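You operate a simulated robot arm through the tools that you are given. There is no shell and no other tool. Be economical: measure what you need, move in short steps, check, and stop when the job is done.

Carry out the task below with a simulated robot arm. There is one attempt and no reset: what you move stays moved.

JOB
Press the 30 ML case's bezel in the press, then fill it with oil.
Fine: one stroke, hands out from under the ram; shut the tray again; the printed amount, on the yellow plate, none spilt; leave it there, spout aside. Where these are worked on the way, their far stop is far enough and under half their travel is too little: press tray.

Only the result counts: the job must be done as asked and must still hold three seconds after the hand-in. Knocking over, shifting, dropping, spilling or breaking anything else fails it.

ROBOT AND FRAMES
A 6-joint arm with a two-finger parallel gripper, fixed in place. Base frame: the origin is at the foot of the arm, x ahead of it, y to its left, z up; the work surface is at about z = 800. Readings come in mm, rad, newtons and seconds.
With the tool pointing down near the work surface it reaches from about 240 to 640 mm from the base axis. Its first joint turns from -1.152 to 1.152 rad. Payload 2.7 kg.
The tool frame sits at the grasp point between the pads (the TCP): z along the fingers, y along the line on which they close. The tips reach 23 mm beyond it. The gripper opens to 94 mm. The fingers are 38 mm wide and 10 mm thick; the gripper's body (54 by 96 mm) begins 39 mm behind the TCP.
Orientation is that of the tool frame in the base frame, as a unit quaternion [w, x, y, z]. With the fingers straight down and closing along the base's y, the tool's x points along the base's -x, its y along +y and its z along -z.

CONTROLS
- The arm moves only by the tool arm_command. Its argument "steps" is a list of rows, each a list of 7 numbers: the turn, a rotation vector about the base's x, y, z in rad, then the shift along the base's x, y, z in mm, then the closure in counts, from 0 (fully open) to 255 (shut). In form: [[ax, ay, az, dx, dy, dz, gripper], ...]. A call has 1 to 10 rows; each row is the pose to reach, as a shift and turn from the pose commanded when the call began. Each row takes 0.2 s and may step no farther than 50 mm and 0.15 rad from the row before; otherwise, or with a gripper value out of range, the whole call is refused. Where a pose cannot be reached the arm comes as near as it can. A force on the tool above 90 N (or 10 N above the force at the start of the call, whichever is more), or a blocked arm, ends the call early, and 0.2 s more pass. The fingers move at their own pace (about 45 mm/s each) and stop on an object; they squeeze with about 37 N. The grip force told is the motor's: it shows also when the fingers shut on nothing. Time passes only in rows, and 0.2 s behind the last, so rows that repeat a pose let the fingers close. It gives the time, the measured TCP pose, the force on the tool (base axes), the opening and the grip force at its end, in the units of the frame above (readings bear some noise), with the torque about the TCP (base axes, N m) and any sound that the robot's microphone picked up.
- Cameras (640 x 400 px; columns grow to the right, rows downward): "scene" is fixed at [73.9, -429.6, 1415.7]; the picture's right is [0.80, -0.60, 0.00], its down [-0.29, -0.38, -0.88] and it looks along [0.53, 0.70, -0.48] (base axes); focal length 256 px, centre (320, 200). "wrist" rides on the gripper at [86, 16, -75] in the tool frame; the picture's right is [-0.18, 0.98, 0.00], its down [-0.58, -0.11, -0.81] and it looks along [-0.79, -0.15, 0.59] (tool axes); focal length 243 px, centre (320, 200). There is no depth. A picture from a camera that has moved, and an enlarged one, comes with that camera's place and axes in the base frame and with its lens.
- grab_frame(camera): a new picture of that camera. It takes no simulated time.
- close_up(camera, box): a new picture of the part [left, top, right, bottom] of that camera's present view, enlarged. It takes no simulated time.
- close_job(): hands the job in; it is judged then, once.

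Go step by step. Nothing tells you positions but the pictures and the camera data: compare them with the known pose of the tool, close in by small moves and look again before you grip or let go. The budget is 120 turns and 84 pictures, counting those below and the enlarged ones. Unless the task says otherwise, let go and move clear before handing in, and close with one line.

The tools are called after ">>>" as a command line: name --pt "numbers of a row" for each row, then --argument value for the rest, lists and objects as JSON in quotes. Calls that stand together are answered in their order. arm_command: Moves the arm, as the interface text tells. Its arguments: {"type":"object","properties":{"steps":{"type":"array"}},"required":["steps"]} The other tools are called the same way: grab_frame (camera) takes a picture; close_up (camera, box) takes an enlarged picture of a part of a camera's view; close_job () hands the job in.

At the start:

```text
clock: 0.0
ee_pos: [401.5, 142.0, 1244.6]
tool_rot: [0.001, 0.001, 1.0, 0.0]
ft_force: [0.0, 0.6, -0.5]
ft_torque: [0.03, -0.01, 0.0]
finger_gap: 94.0
grasp_force: 0.1
```

scene: 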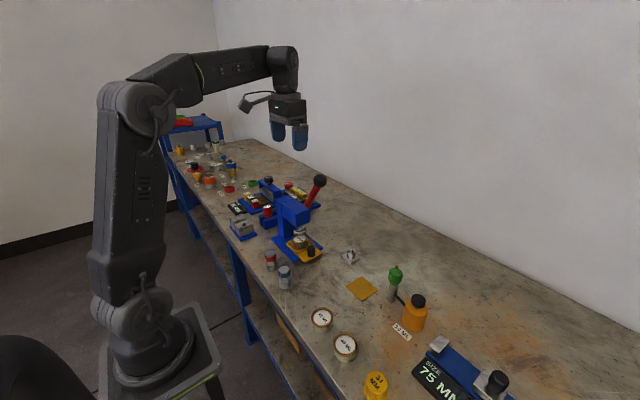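
wrist: 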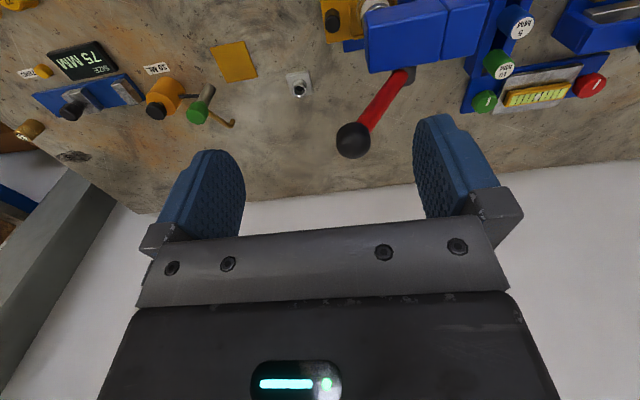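

I see a bench with a blue lever press, round cases, a yellow plate, an oil can or bottle and a gauge. I'll enlarge these areas first.

>>> close_up --camera "scene" --box '[220, 160, 380, 260]'

>>> close_up --camera "scene" --box '[260, 240, 440, 400]'

>>> close_up --camera "scene" --box '[380, 250, 540, 400]'

>>> close_up --camera "scene" --box '[160, 110, 280, 210]'

```text
4.00 times, centred on (300, 210) of scene
camera zoom: at [73.9, -429.6, 1415.7], right [0.8, -0.6, 0.0], down [-0.29, -0.38, -0.88], along [0.53, 0.7, -0.48], focal length 1022 px, centre (400, 160)
```

zoom: 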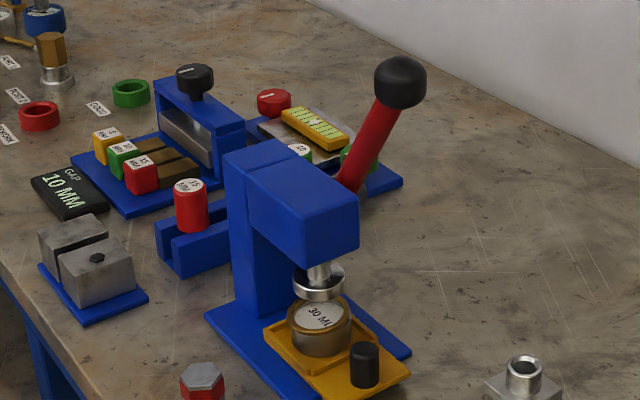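

```text
2.50 times, centred on (350, 320) of scene
camera zoom: at [73.9, -429.6, 1415.7], right [0.8, -0.6, 0.0], down [-0.29, -0.38, -0.88], along [0.53, 0.7, -0.48], focal length 639 px, centre (245, -100)
```

zoom: 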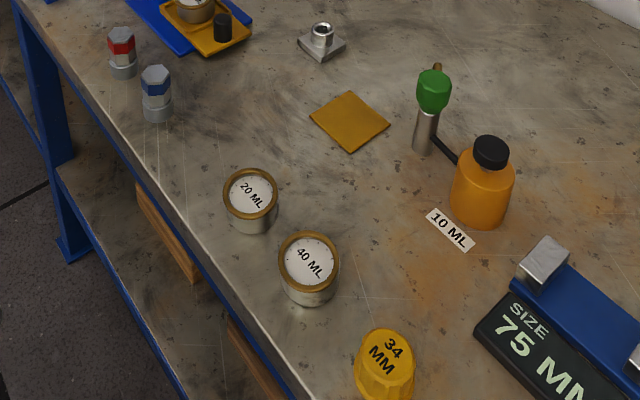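

```text
2.67 times, centred on (460, 325) of scene
camera zoom: at [73.9, -429.6, 1415.7], right [0.8, -0.6, 0.0], down [-0.29, -0.38, -0.88], along [0.53, 0.7, -0.48], focal length 682 px, centre (-53, -133)
```

zoom: 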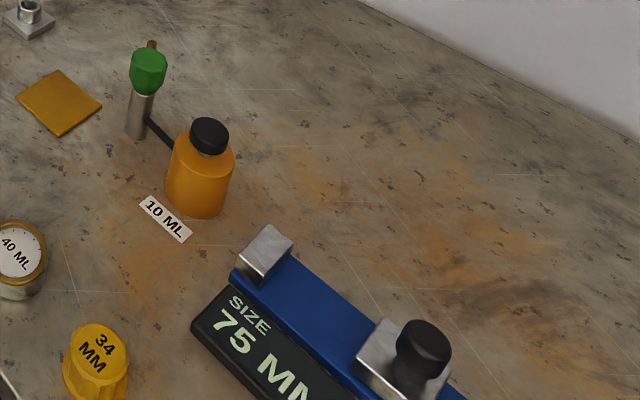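

```text
4.00 times, centred on (220, 160) of scene
camera zoom: at [73.9, -429.6, 1415.7], right [0.8, -0.6, 0.0], down [-0.29, -0.38, -0.88], along [0.53, 0.7, -0.48], focal length 1022 px, centre (720, 360)
```

zoom: 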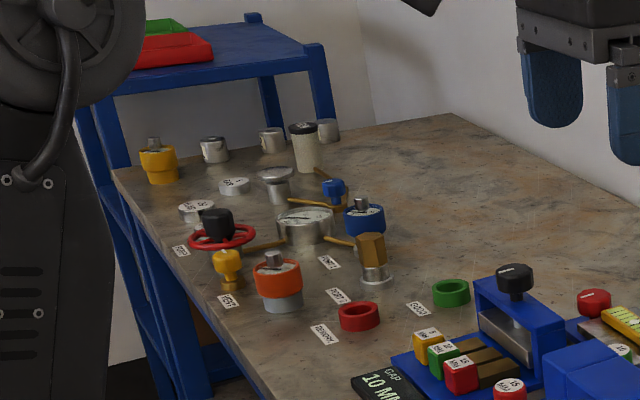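

The 30 ML case sits in the press tray under the ram at about (454,189), and the lever ball is near (521,161,1080). The yellow plate is near (512,-62) and the dispenser post near (552,-140). I'll tilt the wrist to get a better look from above.

>>> arm_command --pt "0 0.14 0 -20 -10 0 0" --pt "0 0.28 0 -40 -20 0 0" --pt "0 0.42 0 -60 -30 0 0" --pt "0 0.55 0 -80 -40 0 0" --pt "0 0.55 0 -80 -40 0 0"

>>> grab_frame --camera "wrist"

```text
clock: 1.2
ee_pos: [311.3, 103.3, 1208.7]
tool_rot: [-0.27, 0.001, 0.963, 0.0]
ft_force: [-0.1, 0.1, 0.3]
ft_torque: [0.01, 0.0, 0.02]
finger_gap: 93.8
grasp_force: 0.1
out of reach, approached as far as the arm can: row 3, 4, 5
```

```text
77 pictures are left
camera wrist: at [276.9, 119.8, 1317.0], right [0.16, 0.98, -0.1], down [0.92, -0.11, 0.39], along [0.37, -0.15, -0.92], focal length 243 px, centre (320, 200)
```

wrist: 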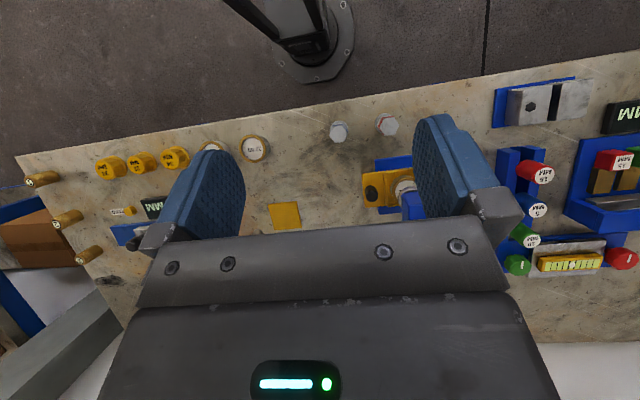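

The view is too wide and the fingers cover the press. I'll untilt a little, lower and shift toward the press.

>>> arm_command --pt "0 -0.07 0 0 40 -40 0" --pt "0 -0.14 0 0 80 -80 0" --pt "0 -0.14 0 0 100 -100 0" --pt "0 -0.14 0 0 100 -100 0"

>>> grab_frame --camera "wrist"

```text
refused: row 1 steps farther than a row can; nothing moved
```

```text
76 pictures are left
camera wrist: at [276.9, 119.8, 1317.0], right [0.16, 0.98, -0.1], down [0.92, -0.11, 0.39], along [0.37, -0.15, -0.92], focal length 243 px, centre (320, 200)
```

wrist: 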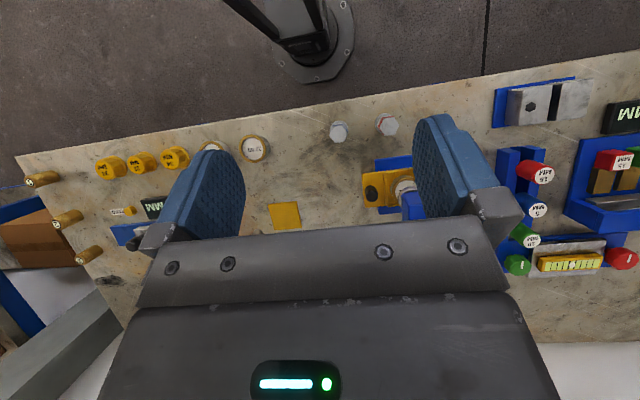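

That step was too large, so nothing moved. I'll retry with smaller rows.

>>> arm_command --pt "0 -0.07 0 0 30 -30 0" --pt "0 -0.14 0 0 60 -60 0" --pt "0 -0.14 0 0 90 -90 0" --pt "0 -0.14 0 0 90 -90 0"

>>> grab_frame --camera "wrist"

```text
clock: 2.2
ee_pos: [311.8, 191.7, 1119.1]
tool_rot: [-0.201, 0.001, 0.98, -0.001]
ft_force: [0.1, 0.3, 0.6]
ft_torque: [0.0, 0.03, 0.0]
finger_gap: 94.1
grasp_force: 0.1
```

```text
75 pictures are left
camera wrist: at [263.2, 209.4, 1221.9], right [0.17, 0.98, -0.07], down [0.85, -0.11, 0.51], along [0.49, -0.15, -0.86], focal length 243 px, centre (320, 200)
```

wrist: 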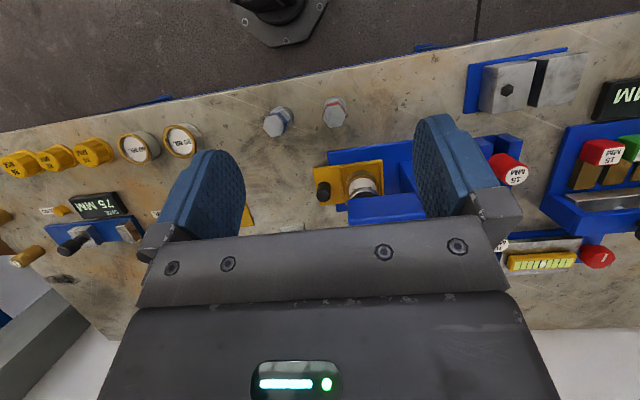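

>>> close_up --camera "wrist" --box '[300, 130, 428, 225]'

>>> close_up --camera "scene" --box '[260, 165, 340, 275]'

```text
4.21 times, centred on (364, 178) of wrist
camera zoom: at [263.2, 209.4, 1221.9], right [0.17, 0.98, -0.07], down [0.85, -0.11, 0.51], along [0.49, -0.15, -0.86], focal length 1022 px, centre (135, 295)
```

zoom: 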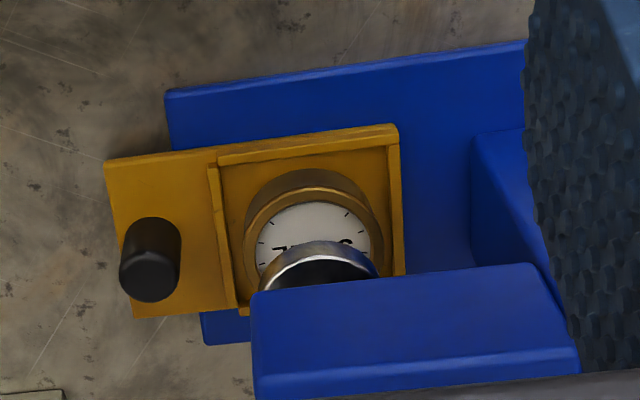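

```text
3.64 times, centred on (300, 220) of scene
camera zoom: at [73.9, -429.6, 1415.7], right [0.8, -0.6, 0.0], down [-0.29, -0.38, -0.88], along [0.53, 0.7, -0.48], focal length 929 px, centre (393, 127)
```

zoom: 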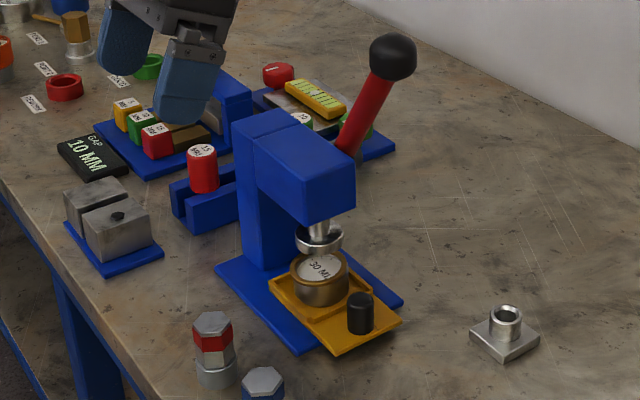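

The case centre is about (473.5, 222), with its top near z 832, and the tray handle top is at (473,150,842). The press is square to the base frame and the tray pulls toward -y. I'll straighten the tool and yaw it 90° so I can grip the lever ball along x.

>>> arm_command --pt "0 -0.14 0 20 -10 30 0" --pt "0 -0.28 0 40 -20 60 0" --pt "0 -0.405 0 60 -30 80 0" --pt "0 -0.405 0 80 -30 80 0"

>>> arm_command --pt "0 0 0.15 5 0 0 0" --pt "0 0 0.3 10 0 0 0" --pt "0 0 0.45 15 0 0 0" --pt "0 0 0.6 20 0 0 0" --pt "0 0 0.75 25 0 0 0" --pt "0 0 0.9 30 0 0 0" --pt "0 0 1.05 35 0 0 0" --pt "0 0 1.2 40 0 0 0" --pt "0 0 1.35 45 0 0 0" --pt "0 0 1.5 50 0 0 0"

>>> arm_command --pt "0 0 0.071 20 0 0 0" --pt "0 0 0.071 40 0 0 0" --pt "0 0 0.071 40 0 0 0"

>>> grab_frame --camera "wrist"

```text
clock: 3.2
ee_pos: [390.2, 164.7, 1198.0]
tool_rot: [0.001, 0.001, 1.0, 0.0]
ft_force: [-0.2, -0.7, -0.2]
ft_torque: [0.01, 0.01, 0.03]
finger_gap: 94.2
grasp_force: 0.1
```

```text
clock: 5.4
ee_pos: [439.6, 163.2, 1198.5]
tool_rot: [0.0, -0.682, 0.732, -0.001]
ft_force: [-0.1, 0.1, -0.6]
ft_torque: [-0.02, 0.01, 0.03]
finger_gap: 93.9
grasp_force: 0.0
```

```text
clock: 6.2
ee_pos: [479.4, 163.0, 1198.9]
tool_rot: [-0.001, -0.707, 0.707, -0.001]
ft_force: [-0.6, 0.0, -0.2]
ft_torque: [0.01, 0.01, 0.02]
finger_gap: 93.7
grasp_force: 0.1
```

```text
72 pictures are left
camera wrist: at [464.2, 77.2, 1273.3], right [-0.98, 0.18, 0.0], down [0.11, 0.58, 0.8], along [0.15, 0.79, -0.59], focal length 243 px, centre (320, 200)
```

wrist: 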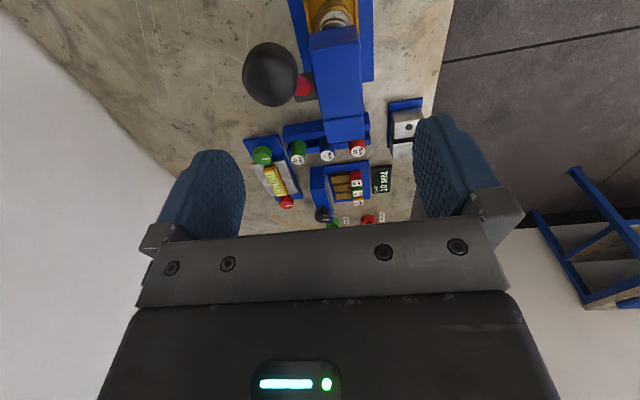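

The ball is confirmed at about (521,164,1080). I'll move over it and descend.

>>> arm_command --pt "0 0 0 21 0 -20 0" --pt "0 0 0 42 0 -40 0" --pt "0 0 0 42 0 -60 0" --pt "0 0 0 42 0 -60 0"

>>> grab_frame --camera "scene"

>>> grab_frame --camera "wrist"

```text
clock: 7.2
ee_pos: [522.4, 163.5, 1137.1]
tool_rot: [0.0, -0.706, 0.708, -0.001]
ft_force: [0.0, -0.6, 0.4]
ft_torque: [0.0, 0.01, 0.05]
finger_gap: 94.2
grasp_force: 0.1
```

```text
71 pictures are left
```

scene: 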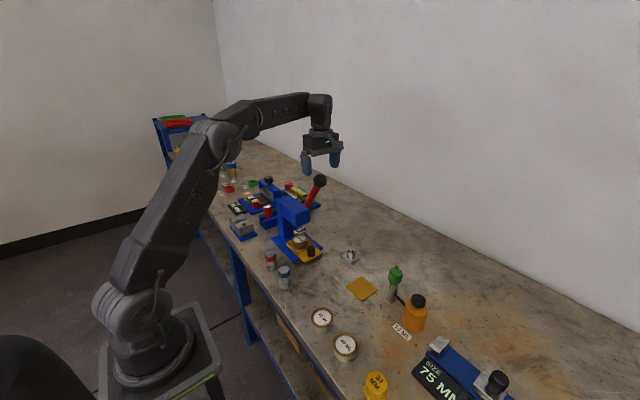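

```text
70 pictures are left
camera wrist: at [506.6, 77.9, 1212.6], right [-0.98, 0.19, 0.0], down [0.11, 0.58, 0.81], along [0.15, 0.79, -0.59], focal length 243 px, centre (320, 200)
```

wrist: 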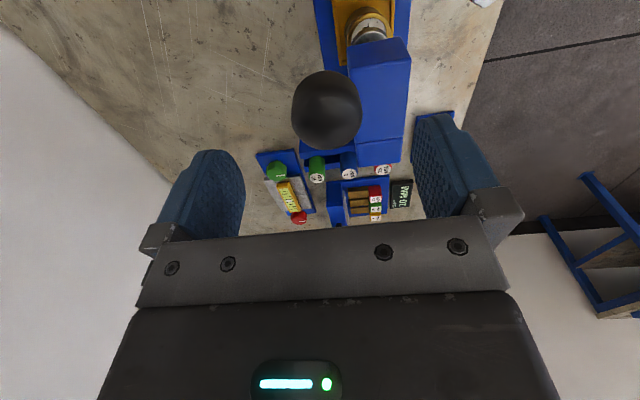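

The ball lines up with the TCP. I'll descend and close on it.

>>> arm_command --pt "0 0 0 -2 0 -30 0" --pt "0 0 0 -2 0 -57 0" --pt "0 0 0 -2 0 -57 255" --pt "0 0 0 -2 0 -57 255" --pt "0 0 0 -2 0 -57 255" --pt "0 0 0 -2 0 -57 255" --pt "0 0 0 -2 0 -57 255"

>>> grab_frame --camera "wrist"

```text
clock: 8.8
ee_pos: [518.9, 164.1, 1079.9]
tool_rot: [-0.003, -0.707, 0.707, 0.0]
ft_force: [-16.1, -1.7, 1.0]
ft_torque: [-0.01, 0.14, -0.03]
finger_gap: 40.9
grasp_force: 44.8
```

```text
69 pictures are left
camera wrist: at [502.8, 78.0, 1155.2], right [-0.98, 0.19, 0.0], down [0.11, 0.58, 0.8], along [0.15, 0.79, -0.59], focal length 243 px, centre (320, 200)
```

wrist: 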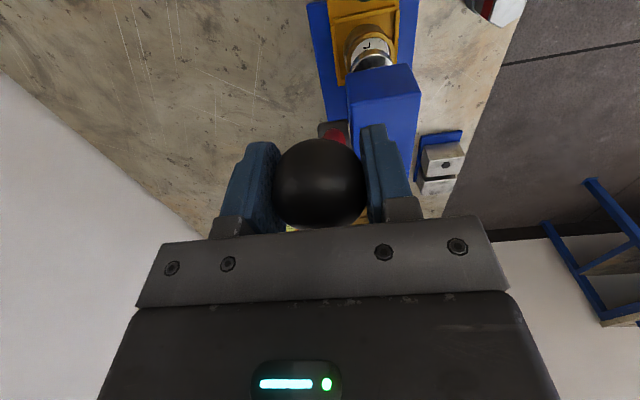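

The ball is held. I'll start the pull along the estimated arc and read the forces.

>>> arm_command --pt "0 0 0 -1.5 -10 -6.5 255" --pt "0 0 0 -1.5 -20 -15 255" --pt "0 0 0 -1.5 -29 -23 255"

```text
clock: 9.6
ee_pos: [517.8, 135.4, 1057.3]
tool_rot: [0.002, -0.707, 0.708, -0.001]
ft_force: [-0.7, 11.8, -0.2]
ft_torque: [1.27, 0.03, -0.05]
finger_gap: 41.1
grasp_force: 44.8
```

Resistance is light, with a slight outward pull, so I'll continue on a slightly smaller radius.

>>> arm_command --pt "0 0 0 0 -8 -9 255" --pt "0 0 0 0 -15 -19.4 255" --pt "0 0 0 0 -22 -29 255" --pt "0 0 0 0 -28.4 -39.3 255"

>>> close_up --camera "scene" --box '[240, 160, 360, 280]'

```text
clock: 10.6
ee_pos: [519.0, 103.9, 1020.0]
tool_rot: [-0.001, -0.706, 0.708, 0.0]
ft_force: [-7.3, 7.2, 7.5]
ft_torque: [1.35, -0.06, 0.0]
finger_gap: 41.3
grasp_force: 45.3
```

```text
3.33 times, centred on (300, 220) of scene
camera zoom: at [73.5, -429.5, 1415.8], right [0.8, -0.6, 0.0], down [-0.29, -0.38, -0.88], along [0.53, 0.7, -0.48], focal length 852 px, centre (387, 133)
```

zoom: 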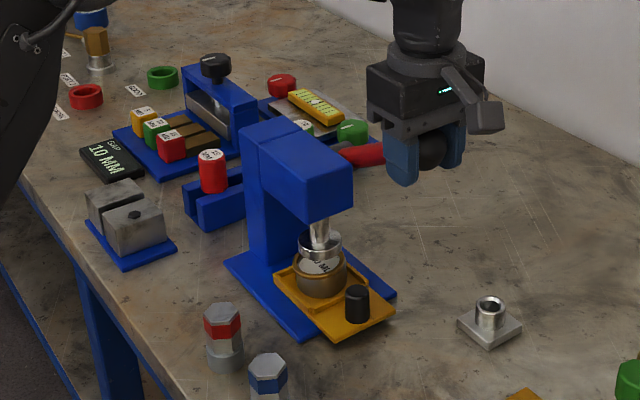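

The ram is now close to the bezel. I'll keep going along the arc until it stops.

>>> arm_command --pt "0 0 0 0 -3 -10 255" --pt "0 0 0 0 -7 -21 255" --pt "0 0 0 0 -10 -32 255" --pt "0 0 0 0 -12 -43 255"

```text
clock: 11.6
ee_pos: [518.1, 92.3, 977.2]
tool_rot: [-0.001, -0.706, 0.708, -0.002]
ft_force: [-7.6, -16.6, 12.1]
ft_torque: [1.2, 0.09, 0.05]
finger_gap: 40.9
grasp_force: 45.0
```

>>> arm_command --pt "0 0 0 0 -5 -10 255" --pt "0 0 0 0 -8 -21 255" --pt "0 0 0 0 -9 -32 255" --pt "0 0 0 0 -10 -43 255"

>>> close_up --camera "scene" --box '[240, 160, 360, 280]'

```text
clock: 12.6
ee_pos: [517.2, 86.2, 933.5]
tool_rot: [0.001, -0.707, 0.707, -0.001]
ft_force: [-5.1, 18.5, 10.4]
ft_torque: [0.96, -0.04, -0.04]
finger_gap: 41.3
grasp_force: 44.8
```

```text
3.33 times, centred on (300, 220) of scene
camera zoom: at [73.6, -429.1, 1415.9], right [0.8, -0.6, 0.0], down [-0.29, -0.38, -0.88], along [0.53, 0.7, -0.48], focal length 852 px, centre (387, 133)
```

zoom: 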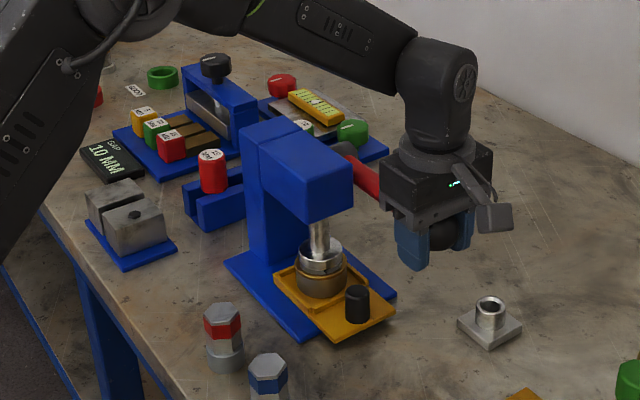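

>>> arm_command --pt "0 0 0 1 3 -9 255" --pt "0 0 0 1 4 -18 255" --pt "0 0 0 1 6 -27 255" --pt "0 0 0 1 8 -36 255"

```text
clock: 13.6
ee_pos: [518.6, 90.1, 897.2]
tool_rot: [-0.002, -0.707, 0.708, -0.001]
ft_force: [-16.4, -11.3, 18.1]
ft_torque: [1.03, 0.09, 0.04]
finger_gap: 41.4
grasp_force: 45.3
```

>>> arm_command --pt "0 0 0 0 1 -9 255" --pt "0 0 0 0 3 -18 255" --pt "0 0 0 0 6 -27 255" --pt "0 0 0 0 9 -36 255"

>>> close_up --camera "scene" --box '[240, 160, 360, 280]'

```text
clock: 14.2
ee_pos: [518.7, 92.4, 891.2]
tool_rot: [-0.004, -0.707, 0.707, -0.001]
ft_force: [-27.1, -6.5, 28.7]
ft_torque: [-0.01, 0.01, 0.18]
finger_gap: 41.2
grasp_force: 44.8
stopped in row 2: the force on the tool passed its limit at 99 N (the readings are from after the stop); the commanded pose is now the measured one
```

```text
3.33 times, centred on (300, 220) of scene
camera zoom: at [72.7, -429.8, 1415.7], right [0.8, -0.6, 0.0], down [-0.28, -0.38, -0.88], along [0.53, 0.7, -0.48], focal length 852 px, centre (387, 133)
```

zoom: 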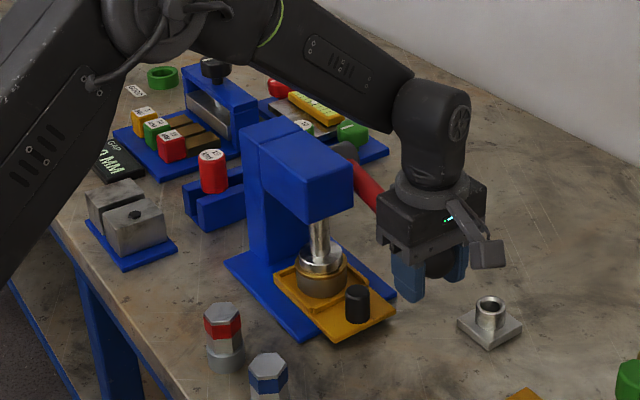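

It stopped hard at 99 N. I'll press gently once more within the same stroke to check that this is the end stop.

>>> arm_command --pt "0 0 0 0 0.5 -2 255" --pt "0 0 0 0 1 -4 255" --pt "0 0 0 0 1 -4 255"

>>> close_up --camera "scene" --box '[280, 205, 330, 265]'

```text
clock: 15.0
ee_pos: [518.1, 92.3, 890.6]
tool_rot: [-0.003, -0.707, 0.708, -0.002]
ft_force: [-44.5, -11.1, 58.1]
ft_torque: [0.63, -0.55, 0.06]
finger_gap: 41.3
grasp_force: 45.4
```

```text
6.67 times, centred on (305, 235) of scene
camera zoom: at [71.7, -430.1, 1415.7], right [0.8, -0.6, 0.0], down [-0.28, -0.38, -0.88], along [0.53, 0.7, -0.47], focal length 1704 px, centre (420, -33)
```

zoom: 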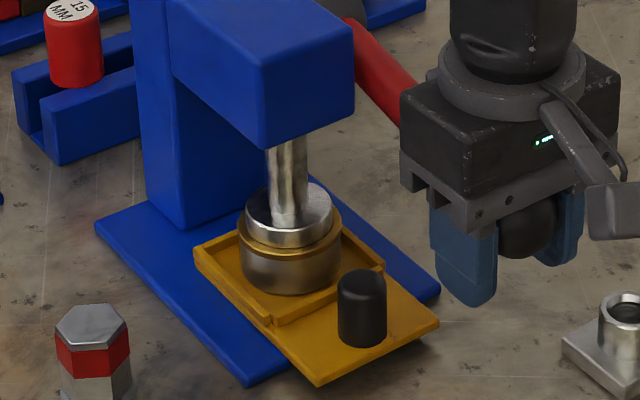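

That is the end stop, with the bezel pressed home. I'll now return the lever up the same arc.

>>> arm_command --pt "0 0 0 -2 -1 6 255" --pt "0 0 0 -2 -3 18 255" --pt "0 0 0 -2 -4 30 255" --pt "0 0 0 -2 -5 43 255" --pt "0 0 0 -2 -4 58 255" --pt "0 0 0 -2 -3 72 255" --pt "0 0 0 -2 0 86 255" --pt "0 0 0 -2 3 100 255" --pt "0 0 0 -2 8 115 255" --pt "0 0 0 -2 14 130 255"

>>> arm_command --pt "0 0 0 0 8 11 255" --pt "0 0 0 0 18 22 255" --pt "0 0 0 0 29 33 255" --pt "0 0 0 0 40 43 255" --pt "0 0 0 0 49 51 255"

>>> close_up --camera "scene" --box '[240, 140, 360, 280]'

```text
clock: 17.2
ee_pos: [517.8, 109.4, 1014.5]
tool_rot: [0.003, -0.707, 0.707, -0.002]
ft_force: [30.3, 15.0, -15.6]
ft_torque: [-1.25, 0.4, 0.12]
finger_gap: 41.8
grasp_force: 44.4
```

```text
clock: 18.4
ee_pos: [519.3, 158.7, 1065.4]
tool_rot: [-0.002, -0.706, 0.708, -0.002]
ft_force: [23.4, -2.7, -8.8]
ft_torque: [-1.14, 0.31, -0.04]
finger_gap: 41.9
grasp_force: 45.1
```

```text
2.86 times, centred on (300, 210) of scene
camera zoom: at [74.8, -429.6, 1415.7], right [0.8, -0.6, 0.0], down [-0.29, -0.38, -0.88], along [0.53, 0.7, -0.48], focal length 730 px, centre (377, 171)
```

zoom: 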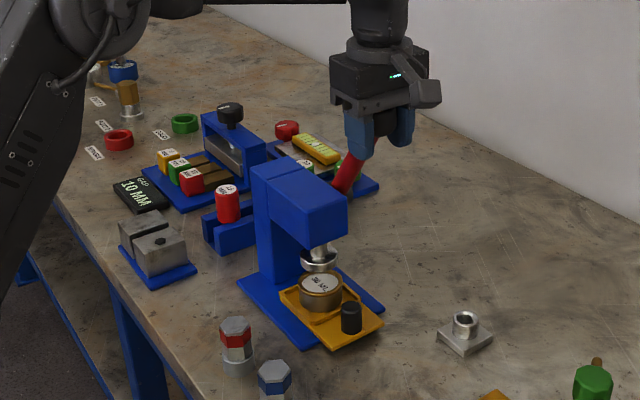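

>>> arm_command --pt "0 0 0 1 4 6 255" --pt "0 0 0 1 8 12 255" --pt "0 0 0 1 8 12 255"

>>> arm_command --pt "0 0 0 0 0 0 0" --pt "0 0 0 0 0 0 0" --pt "0 0 0 0 0 0 0" --pt "0 0 0 0 0 0 0" --pt "0 0 0 0 -5 40 0" --pt "0 0 0 0 -5 80 0"

>>> close_up --camera "scene" --box '[240, 140, 360, 280]'

>>> grab_frame --camera "wrist"

```text
clock: 19.2
ee_pos: [518.7, 162.2, 1073.3]
tool_rot: [-0.007, -0.705, 0.709, 0.001]
ft_force: [3.8, -17.4, -31.1]
ft_torque: [0.1, 0.11, -0.01]
finger_gap: 41.0
grasp_force: 45.4
```

```text
clock: 20.6
ee_pos: [519.8, 158.4, 1157.0]
tool_rot: [-0.001, -0.706, 0.708, -0.001]
ft_force: [-0.8, -0.2, 0.5]
ft_torque: [0.02, 0.0, 0.01]
finger_gap: 94.1
grasp_force: 0.0
```

```text
2.86 times, centred on (300, 210) of scene
camera zoom: at [73.9, -429.6, 1415.7], right [0.8, -0.6, 0.0], down [-0.29, -0.38, -0.88], along [0.53, 0.7, -0.48], focal length 730 px, centre (377, 171)
```

zoom: 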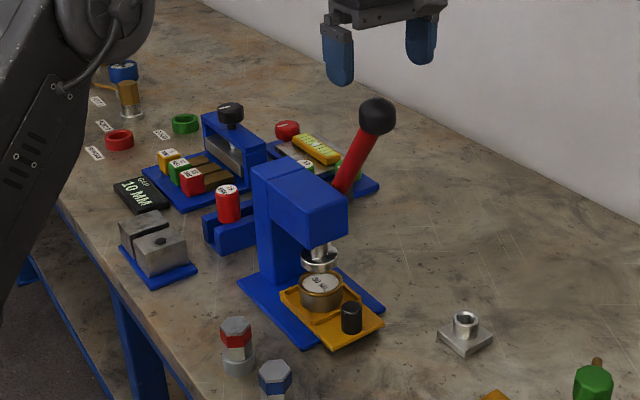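

```text
62 pictures are left
camera wrist: at [503.9, 72.3, 1233.2], right [-0.98, 0.19, 0.0], down [0.11, 0.59, 0.8], along [0.15, 0.79, -0.6], focal length 243 px, centre (320, 200)
```

wrist: 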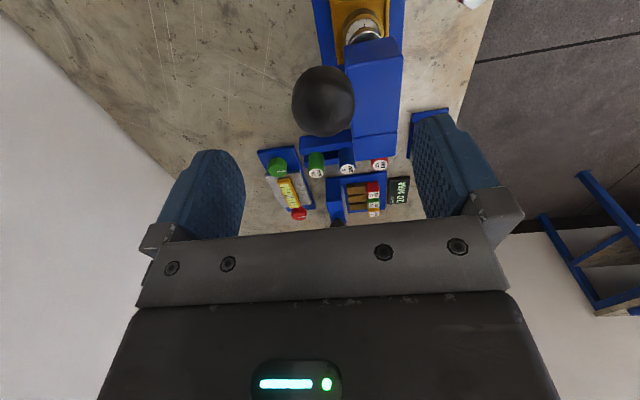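

The lever is back up and the ball is released. Next is the tray handle at (473,150,842). I'll tilt the tool so the wrist leans toward -y, clear of the lever ball, and approach from the front.

>>> arm_command --pt "0.1 0 0 -10 -40 0 0" --pt "0.2 0 0 -20 -80 0 0" --pt "0.3 0 0 -35 -100 -30 0" --pt "0.4 0 0 -47 -110 -70 0" --pt "0.4 0 0 -47 -110 -115 0" --pt "0.4 0 0 -47 -100 -155 0" --pt "0.4 0 0 -47 -80 -190 0" --pt "0.4 0 0 -47 -70 -210 0" --pt "0.4 0 0 -47 -70 -210 0"

>>> grab_frame --camera "wrist"

>>> grab_frame --camera "scene"

```text
clock: 22.6
ee_pos: [472.0, 91.0, 948.0]
tool_rot: [0.139, -0.693, 0.694, 0.138]
ft_force: [0.3, 0.0, -0.8]
ft_torque: [0.03, 0.03, 0.01]
finger_gap: 94.0
grasp_force: 0.1
```

```text
61 pictures are left
camera wrist: at [456.3, -18.3, 983.3], right [-0.98, 0.17, 0.07], down [0.11, 0.23, 0.97], along [0.15, 0.96, -0.24], focal length 243 px, centre (320, 200)
```

wrist: 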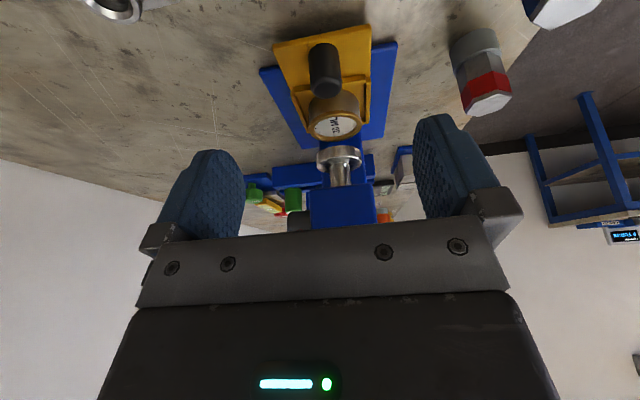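

```text
60 pictures are left
```

scene: 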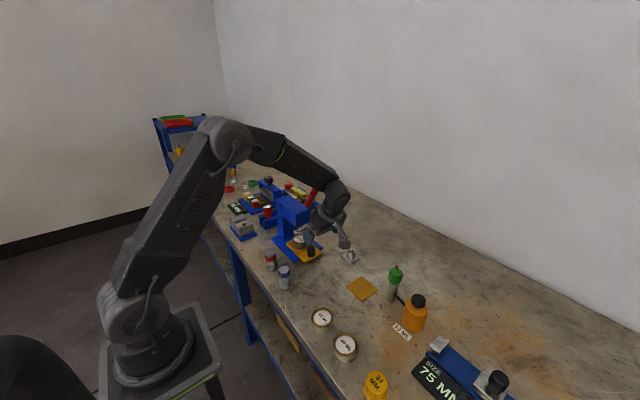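

The handle sits at about (473,152), with the tray surface near z 811. I'll descend along the tool axis to TCP z 847 and look.

>>> arm_command --pt "0 0 0 1 20 -10 0" --pt "0 0 0 1 35 -45 0" --pt "0 0 0 1 50 -80 0" --pt "0 0 0 1 58 -99 0" --pt "0 0 0 1 58 -99 0"

>>> grab_frame --camera "wrist"

>>> close_up --camera "scene" --box '[260, 180, 380, 280]'

```text
clock: 23.8
ee_pos: [473.1, 148.0, 849.2]
tool_rot: [0.14, -0.693, 0.694, 0.138]
ft_force: [0.1, 0.8, 1.3]
ft_torque: [0.02, -0.01, 0.02]
finger_gap: 94.0
grasp_force: 0.0
```

```text
59 pictures are left
camera wrist: at [457.4, 39.9, 884.1], right [-0.98, 0.17, 0.07], down [0.11, 0.23, 0.97], along [0.15, 0.96, -0.24], focal length 243 px, centre (320, 200)
```

wrist: 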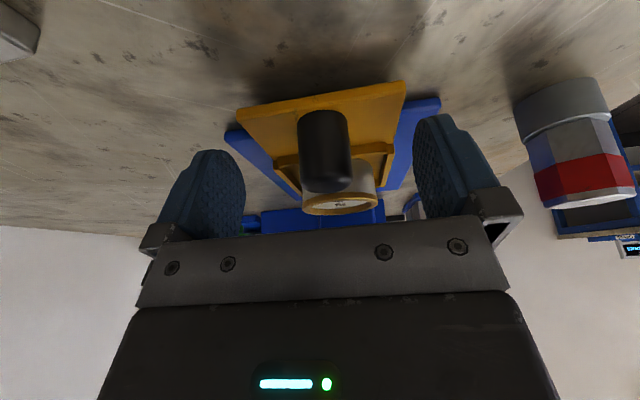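

```text
4.00 times, centred on (320, 230) of scene
camera zoom: at [73.9, -429.6, 1415.7], right [0.8, -0.6, 0.0], down [-0.29, -0.38, -0.88], along [0.53, 0.7, -0.48], focal length 1022 px, centre (320, 80)
```

zoom: 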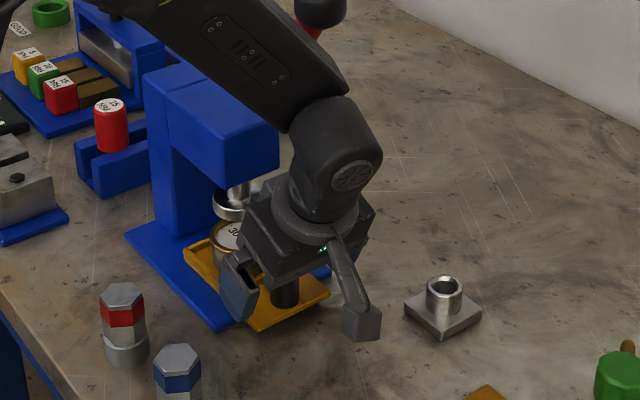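

The fingers straddle the handle. I'll close and pull the tray toward -y in small steps.

>>> arm_command --pt "0 0 0 0 0 0 255" --pt "0 0 0 0 0 0 255" --pt "0 0 0 0 0 0 255" --pt "0 0 0 0 0 0 255" --pt "0 0 0 0 0 0 255" --pt "0 0 0 0 0 0 255"

>>> arm_command --pt "0 0 0 0 -10 0 255" --pt "0 0 0 0 -20 0 255" --pt "0 0 0 0 -30 0 255" --pt "0 0 0 0 -40 0 255" --pt "0 0 0 0 -50 0 255"

>>> grab_frame --camera "wrist"

```text
clock: 25.2
ee_pos: [470.1, 147.9, 848.1]
tool_rot: [-0.136, 0.694, -0.693, -0.141]
ft_force: [-30.1, -3.6, 7.5]
ft_torque: [0.03, -0.61, -0.01]
finger_gap: 25.5
grasp_force: 45.5
```

```text
clock: 26.4
ee_pos: [469.4, 97.8, 848.0]
tool_rot: [0.137, -0.692, 0.695, 0.141]
ft_force: [-25.7, 0.1, 0.0]
ft_torque: [0.61, -0.57, 0.22]
finger_gap: 25.7
grasp_force: 44.9
```

```text
57 pictures are left
camera wrist: at [455.0, -11.0, 883.8], right [-0.98, 0.17, 0.08], down [0.12, 0.23, 0.97], along [0.15, 0.96, -0.24], focal length 243 px, centre (320, 200)
```

wrist: 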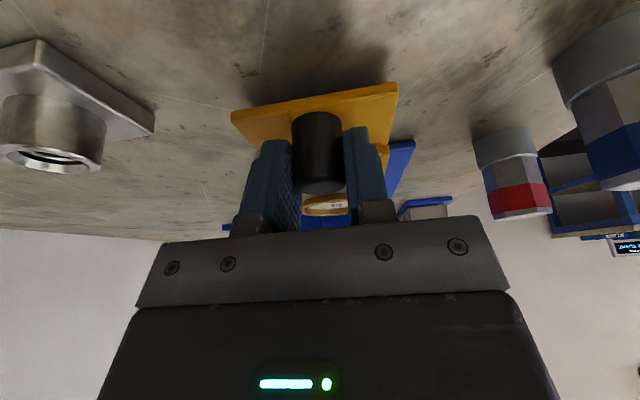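

The tray slides freely. I'll continue to its far stop.

>>> arm_command --pt "0 0 0 -2 -8 0 255" --pt "0 0 0 -2 -16 0 255" --pt "0 0 0 -2 -24 0 255" --pt "0 0 0 -2 -32 0 255" --pt "0 0 0 -2 -40 0 255" --pt "0 0 0 -2 -48 0 255" --pt "0 0 0 -2 -56 0 255" --pt "0 0 0 -2 -64 0 255"

>>> close_up --camera "scene" --box '[260, 180, 380, 280]'

```text
clock: 28.2
ee_pos: [470.1, 33.7, 848.3]
tool_rot: [0.138, -0.693, 0.694, 0.138]
ft_force: [-2.4, 0.7, -27.0]
ft_torque: [-0.56, -0.21, -0.05]
finger_gap: 25.5
grasp_force: 45.0
```

```text
4.00 times, centred on (320, 230) of scene
camera zoom: at [74.2, -429.5, 1415.7], right [0.8, -0.6, 0.0], down [-0.29, -0.38, -0.88], along [0.53, 0.7, -0.48], focal length 1022 px, centre (320, 80)
```

zoom: 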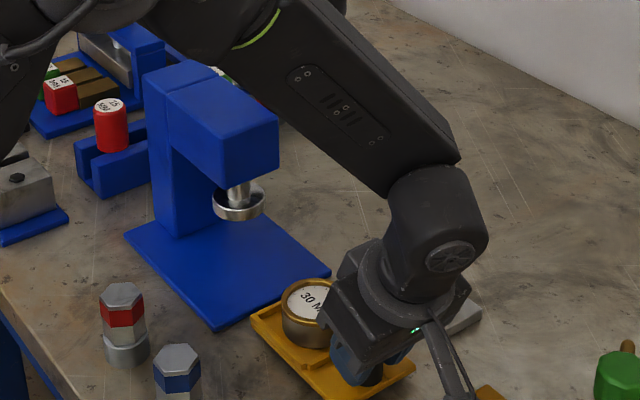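

The tray has come out 114 mm and the case is well clear of the ram. I'll test gently whether there is more travel.

>>> arm_command --pt "0 0 0 0 -4 0 255" --pt "0 0 0 0 -8 0 255" --pt "0 0 0 0 -8 0 255"

>>> grab_frame --camera "wrist"

>>> close_up --camera "scene" --box '[290, 220, 370, 290]'

```text
clock: 29.0
ee_pos: [471.1, 28.2, 848.2]
tool_rot: [0.139, -0.692, 0.695, 0.14]
ft_force: [0.4, 16.0, -27.4]
ft_torque: [-0.26, -0.22, 0.01]
finger_gap: 25.3
grasp_force: 44.8
```

```text
55 pictures are left
camera wrist: at [454.7, -80.5, 883.9], right [-0.98, 0.17, 0.07], down [0.11, 0.22, 0.97], along [0.15, 0.96, -0.24], focal length 243 px, centre (320, 200)
```

wrist: 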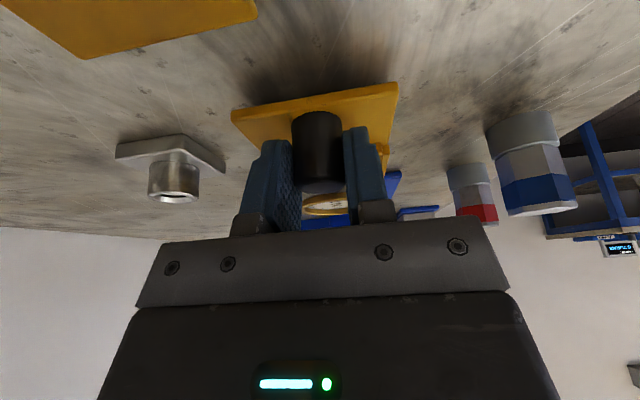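

```text
5.71 times, centred on (330, 255) of scene
camera zoom: at [74.3, -429.2, 1415.9], right [0.8, -0.6, 0.0], down [-0.29, -0.38, -0.88], along [0.53, 0.7, -0.48], focal length 1460 px, centre (263, -114)
```

zoom: 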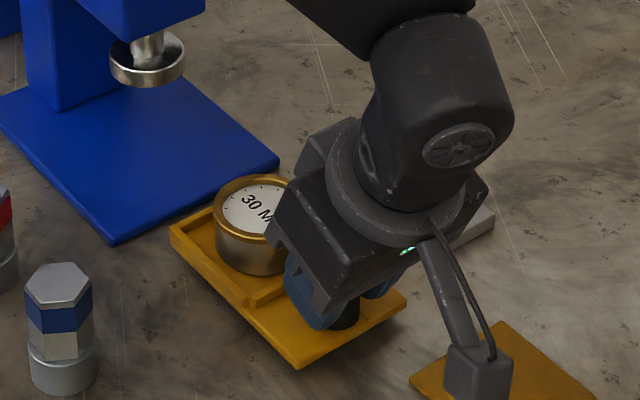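

The force rose at about 120 mm, so this is the far stop. I'll release and back off along the tool axis.

>>> arm_command --pt "0 0 0 0 2 0 0" --pt "0 0 0 0 2 0 0" --pt "0 0 0 0 2 0 0" --pt "0 0 0 0 2 0 0" --pt "0 0 0 0 -8 25 0" --pt "0 0 0 0 -20 55 0" --pt "0 0 0 0 -35 95 0" --pt "0 0 0 0 -55 140 0"

>>> grab_frame --camera "wrist"

>>> close_up --camera "scene" --box '[290, 210, 430, 310]'

```text
clock: 30.8
ee_pos: [472.0, -29.5, 990.2]
tool_rot: [0.138, -0.692, 0.694, 0.139]
ft_force: [0.0, 0.0, -0.5]
ft_torque: [-0.04, -0.01, 0.02]
finger_gap: 93.9
grasp_force: 0.0
```

```text
53 pictures are left
camera wrist: at [456.5, -138.6, 1026.2], right [-0.98, 0.17, 0.07], down [0.11, 0.23, 0.97], along [0.15, 0.96, -0.24], focal length 243 px, centre (320, 200)
```

wrist: 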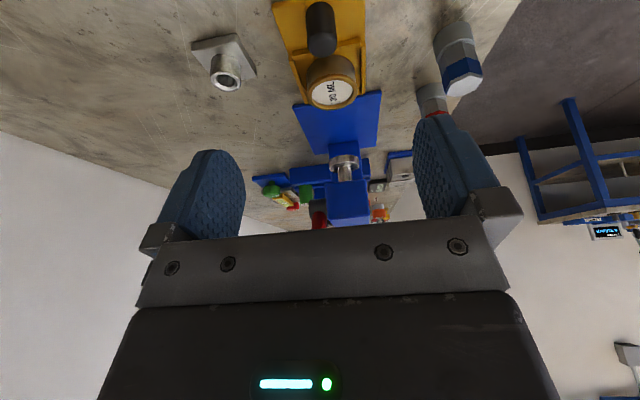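

```text
4.00 times, centred on (360, 260) of scene
camera zoom: at [73.9, -429.6, 1415.7], right [0.8, -0.6, 0.0], down [-0.29, -0.38, -0.88], along [0.53, 0.7, -0.48], focal length 1022 px, centre (160, -40)
```

zoom: 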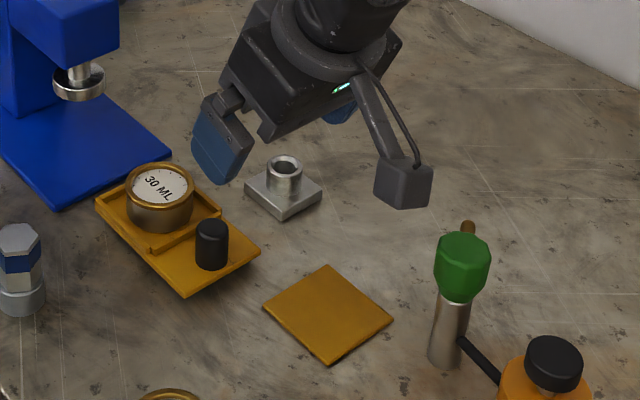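

The tray is fully out, with the case at about (470,97) and its top near z 845. I'll set the tilt to 0.2 and hover over the case to check.

>>> arm_command --pt "-0.1 0 0 0 40 0 0" --pt "-0.2 0 0 -1 80 -10 0" --pt "-0.2 0 0 -1 120 -30 0" --pt "-0.2 0 0 -1 122 -60 0" --pt "-0.2 0 0 -1 122 -60 0"

>>> grab_frame --camera "wrist"

>>> close_up --camera "scene" --box '[280, 170, 400, 280]'

```text
clock: 32.0
ee_pos: [471.2, 92.5, 930.5]
tool_rot: [0.068, -0.703, 0.705, 0.069]
ft_force: [0.7, 0.9, -0.5]
ft_torque: [0.01, 0.02, -0.04]
finger_gap: 94.1
grasp_force: 0.0
```

```text
51 pictures are left
camera wrist: at [455.8, -6.5, 986.8], right [-0.98, 0.18, 0.04], down [0.11, 0.41, 0.9], along [0.15, 0.89, -0.43], focal length 243 px, centre (320, 200)
```

wrist: 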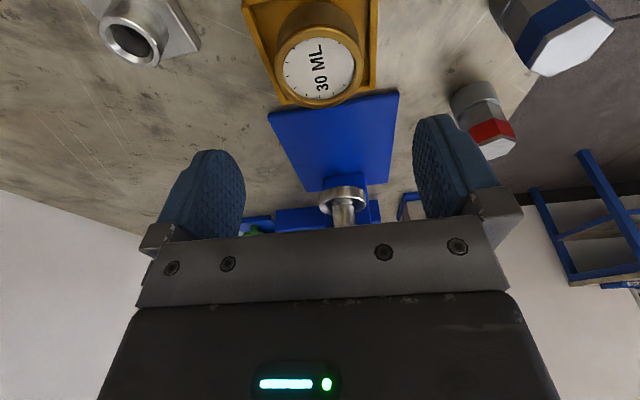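

```text
3.64 times, centred on (340, 225) of scene
camera zoom: at [73.9, -429.6, 1415.7], right [0.8, -0.6, 0.0], down [-0.29, -0.38, -0.88], along [0.53, 0.7, -0.48], focal length 929 px, centre (247, 109)
```

zoom: 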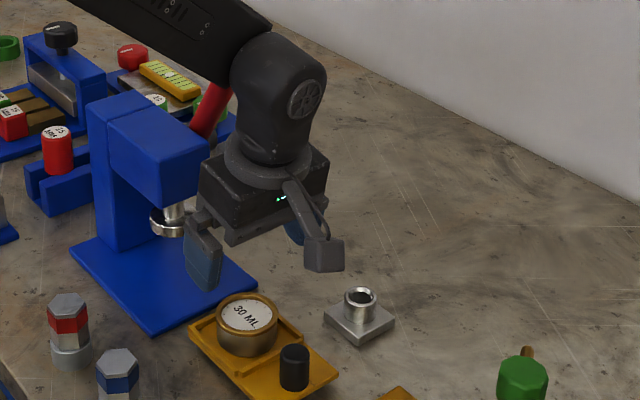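

The case is at (470,95) with its top at z 844. I'll descend with the fingers straddling it and look before gripping.

>>> arm_command --pt "0 0 0 -1 2.5 -30 0" --pt "0 0 0 -1 2.5 -60 0" --pt "0 0 0 -1 2.5 -84 0" --pt "0 0 0 -1 2.5 -84 0"

>>> close_up --camera "scene" --box '[290, 210, 370, 290]'

>>> grab_frame --camera "wrist"

```text
clock: 33.0
ee_pos: [469.3, 96.6, 844.4]
tool_rot: [0.07, -0.704, 0.704, 0.069]
ft_force: [0.1, 0.2, 0.5]
ft_torque: [-0.01, -0.01, 0.03]
finger_gap: 93.9
grasp_force: 0.0
```

```text
5.00 times, centred on (330, 250) of scene
camera zoom: at [73.9, -429.6, 1415.7], right [0.8, -0.6, 0.0], down [-0.29, -0.38, -0.88], along [0.53, 0.7, -0.48], focal length 1278 px, centre (270, -50)
```

zoom: 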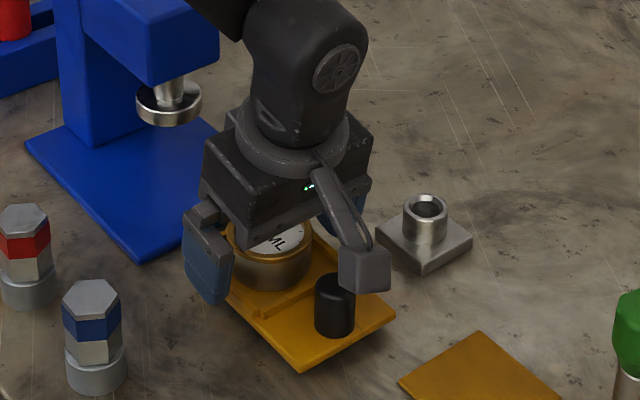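

```text
48 pictures are left
camera wrist: at [454.1, -3.9, 902.0], right [-0.98, 0.18, 0.04], down [0.11, 0.41, 0.9], along [0.15, 0.89, -0.43], focal length 243 px, centre (320, 200)
```

wrist: 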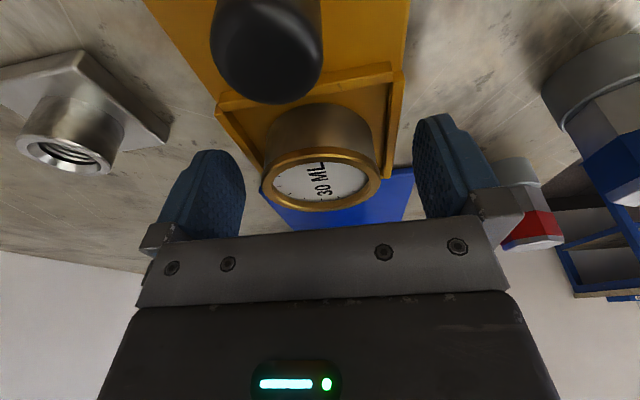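

Alignment is good. I'll close on the case and lift slowly.

>>> arm_command --pt "0 0 0 1 -1.5 0 130" --pt "0 0 0 1 -1.5 0 255" --pt "0 0 0 1 -1.5 0 255" --pt "0 0 0 1 -1.5 0 255" --pt "0 0 0 1 -1.5 0 255" --pt "0 0 0 1 -1.5 5 255" --pt "0 0 0 1 -1.5 15 255" --pt "0 0 0 1 -1.5 30 255"

>>> close_up --camera "scene" --box '[290, 190, 370, 290]'

```text
clock: 34.8
ee_pos: [471.4, 94.3, 874.6]
tool_rot: [0.068, -0.703, 0.704, 0.07]
ft_force: [-0.6, -0.5, -1.9]
ft_torque: [-0.03, 0.0, 0.01]
finger_gap: 55.1
grasp_force: 37.0
```

```text
4.00 times, centred on (330, 240) of scene
camera zoom: at [73.9, -429.6, 1415.7], right [0.8, -0.6, 0.0], down [-0.29, -0.38, -0.88], along [0.53, 0.7, -0.48], focal length 1022 px, centre (280, 40)
```

zoom: 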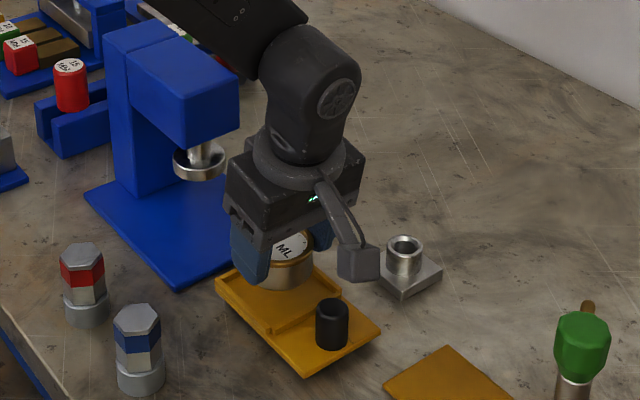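

The case is lifted. I'll raise it and carry it toward the yellow plate, yawing back so the camera sits on the base side.

>>> arm_command --pt "0 0 0 0 0 40 255" --pt "0 0 0 0 0 80 255" --pt "0 0 -0.15 0 -15 100 255" --pt "0 0 -0.3 0 -30 110 255" --pt "0 0 -0.45 0 -45 110 255" --pt "0 0 -0.6 0 -60 110 255" --pt "0 0 -0.75 0 -75 110 255" --pt "0 0 -0.9 0 -90 110 255" --pt "0 0 -1.05 0 -100 110 255" --pt "0 0 -1.2 0 -110 110 255"

>>> arm_command --pt "0 0 -0.15 0 -10 0 255" --pt "0 0 -0.3 0 -20 0 255" --pt "0 0 -0.371 0 -30 0 255" --pt "0 0 -0.371 0 -30 0 255"

>>> grab_frame --camera "wrist"

>>> grab_frame --camera "scene"

```text
clock: 37.0
ee_pos: [470.4, -16.2, 984.5]
tool_rot: [0.096, -0.181, 0.979, 0.018]
ft_force: [-0.6, 0.3, -2.0]
ft_torque: [0.0, -0.02, -0.05]
finger_gap: 54.9
grasp_force: 37.1
```

```text
clock: 38.0
ee_pos: [470.0, -44.4, 985.7]
tool_rot: [0.098, 0.002, 0.995, -0.001]
ft_force: [0.0, 0.8, -2.6]
ft_torque: [0.04, -0.01, -0.01]
finger_gap: 54.8
grasp_force: 37.0
```

```text
46 pictures are left
camera wrist: at [371.9, -28.8, 1041.6], right [0.18, 0.98, 0.04], down [0.41, -0.11, 0.9], along [0.89, -0.15, -0.43], focal length 243 px, centre (320, 200)
```

wrist: 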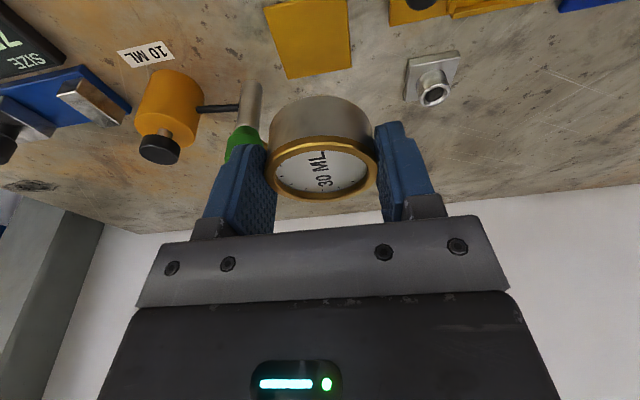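

```text
45 pictures are left
```

scene: 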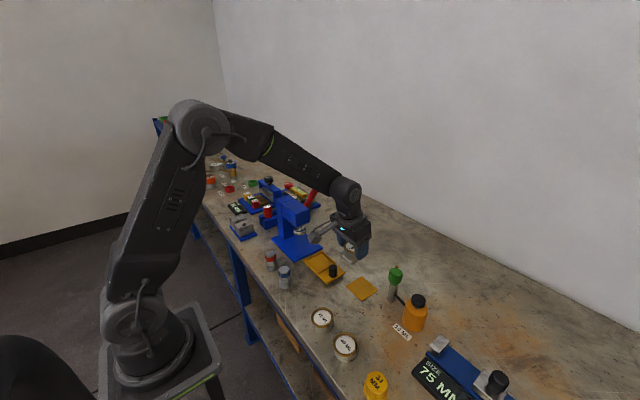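

The plate centre is about (512.5,-59) and the post about (551,-138). I'll yaw further so the camera and wrist stay on the side away from the post, then hover over the plate.

>>> arm_command --pt "0 0 -0.15 5 0 0 255" --pt "0 0 -0.3 10 0 0 255" --pt "0 0 -0.45 15 0 0 255" --pt "0 0 -0.6 20 0 0 255" --pt "0 0 -0.75 30 -5 0 255" --pt "0 0 -0.9 42 -15 -20 255" --pt "0 0 -1.0 42 -15 -40 255" --pt "0 0 -1.0 42 -15 -60 255" --pt "0 0 -1.0 42 -15 -60 255"

>>> grab_frame --camera "wrist"

>>> close_up --camera "scene" --box '[330, 220, 430, 320]'

```text
clock: 40.0
ee_pos: [511.8, -61.7, 923.3]
tool_rot: [0.086, 0.479, 0.872, -0.047]
ft_force: [0.3, -0.8, -0.8]
ft_torque: [-0.01, -0.01, 0.01]
finger_gap: 54.9
grasp_force: 37.2
```

```text
44 pictures are left
camera wrist: at [473.0, 32.1, 980.5], right [0.93, 0.38, 0.04], down [0.13, -0.41, 0.9], along [0.35, -0.83, -0.43], focal length 243 px, centre (320, 200)
```

wrist: 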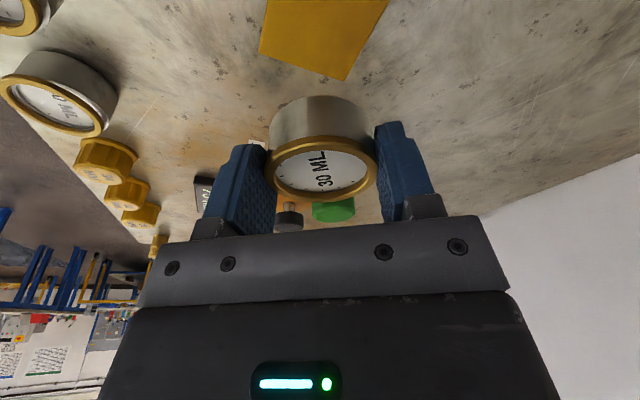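

```text
4.00 times, centred on (380, 270) of scene
camera zoom: at [73.9, -429.6, 1415.7], right [0.8, -0.6, 0.0], down [-0.29, -0.38, -0.88], along [0.53, 0.7, -0.48], focal length 1022 px, centre (80, -80)
```

zoom: 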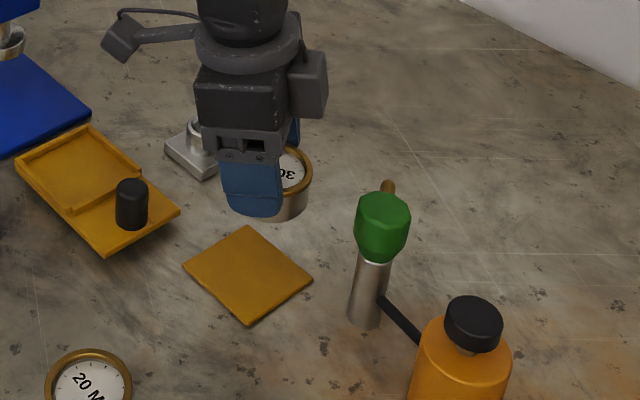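

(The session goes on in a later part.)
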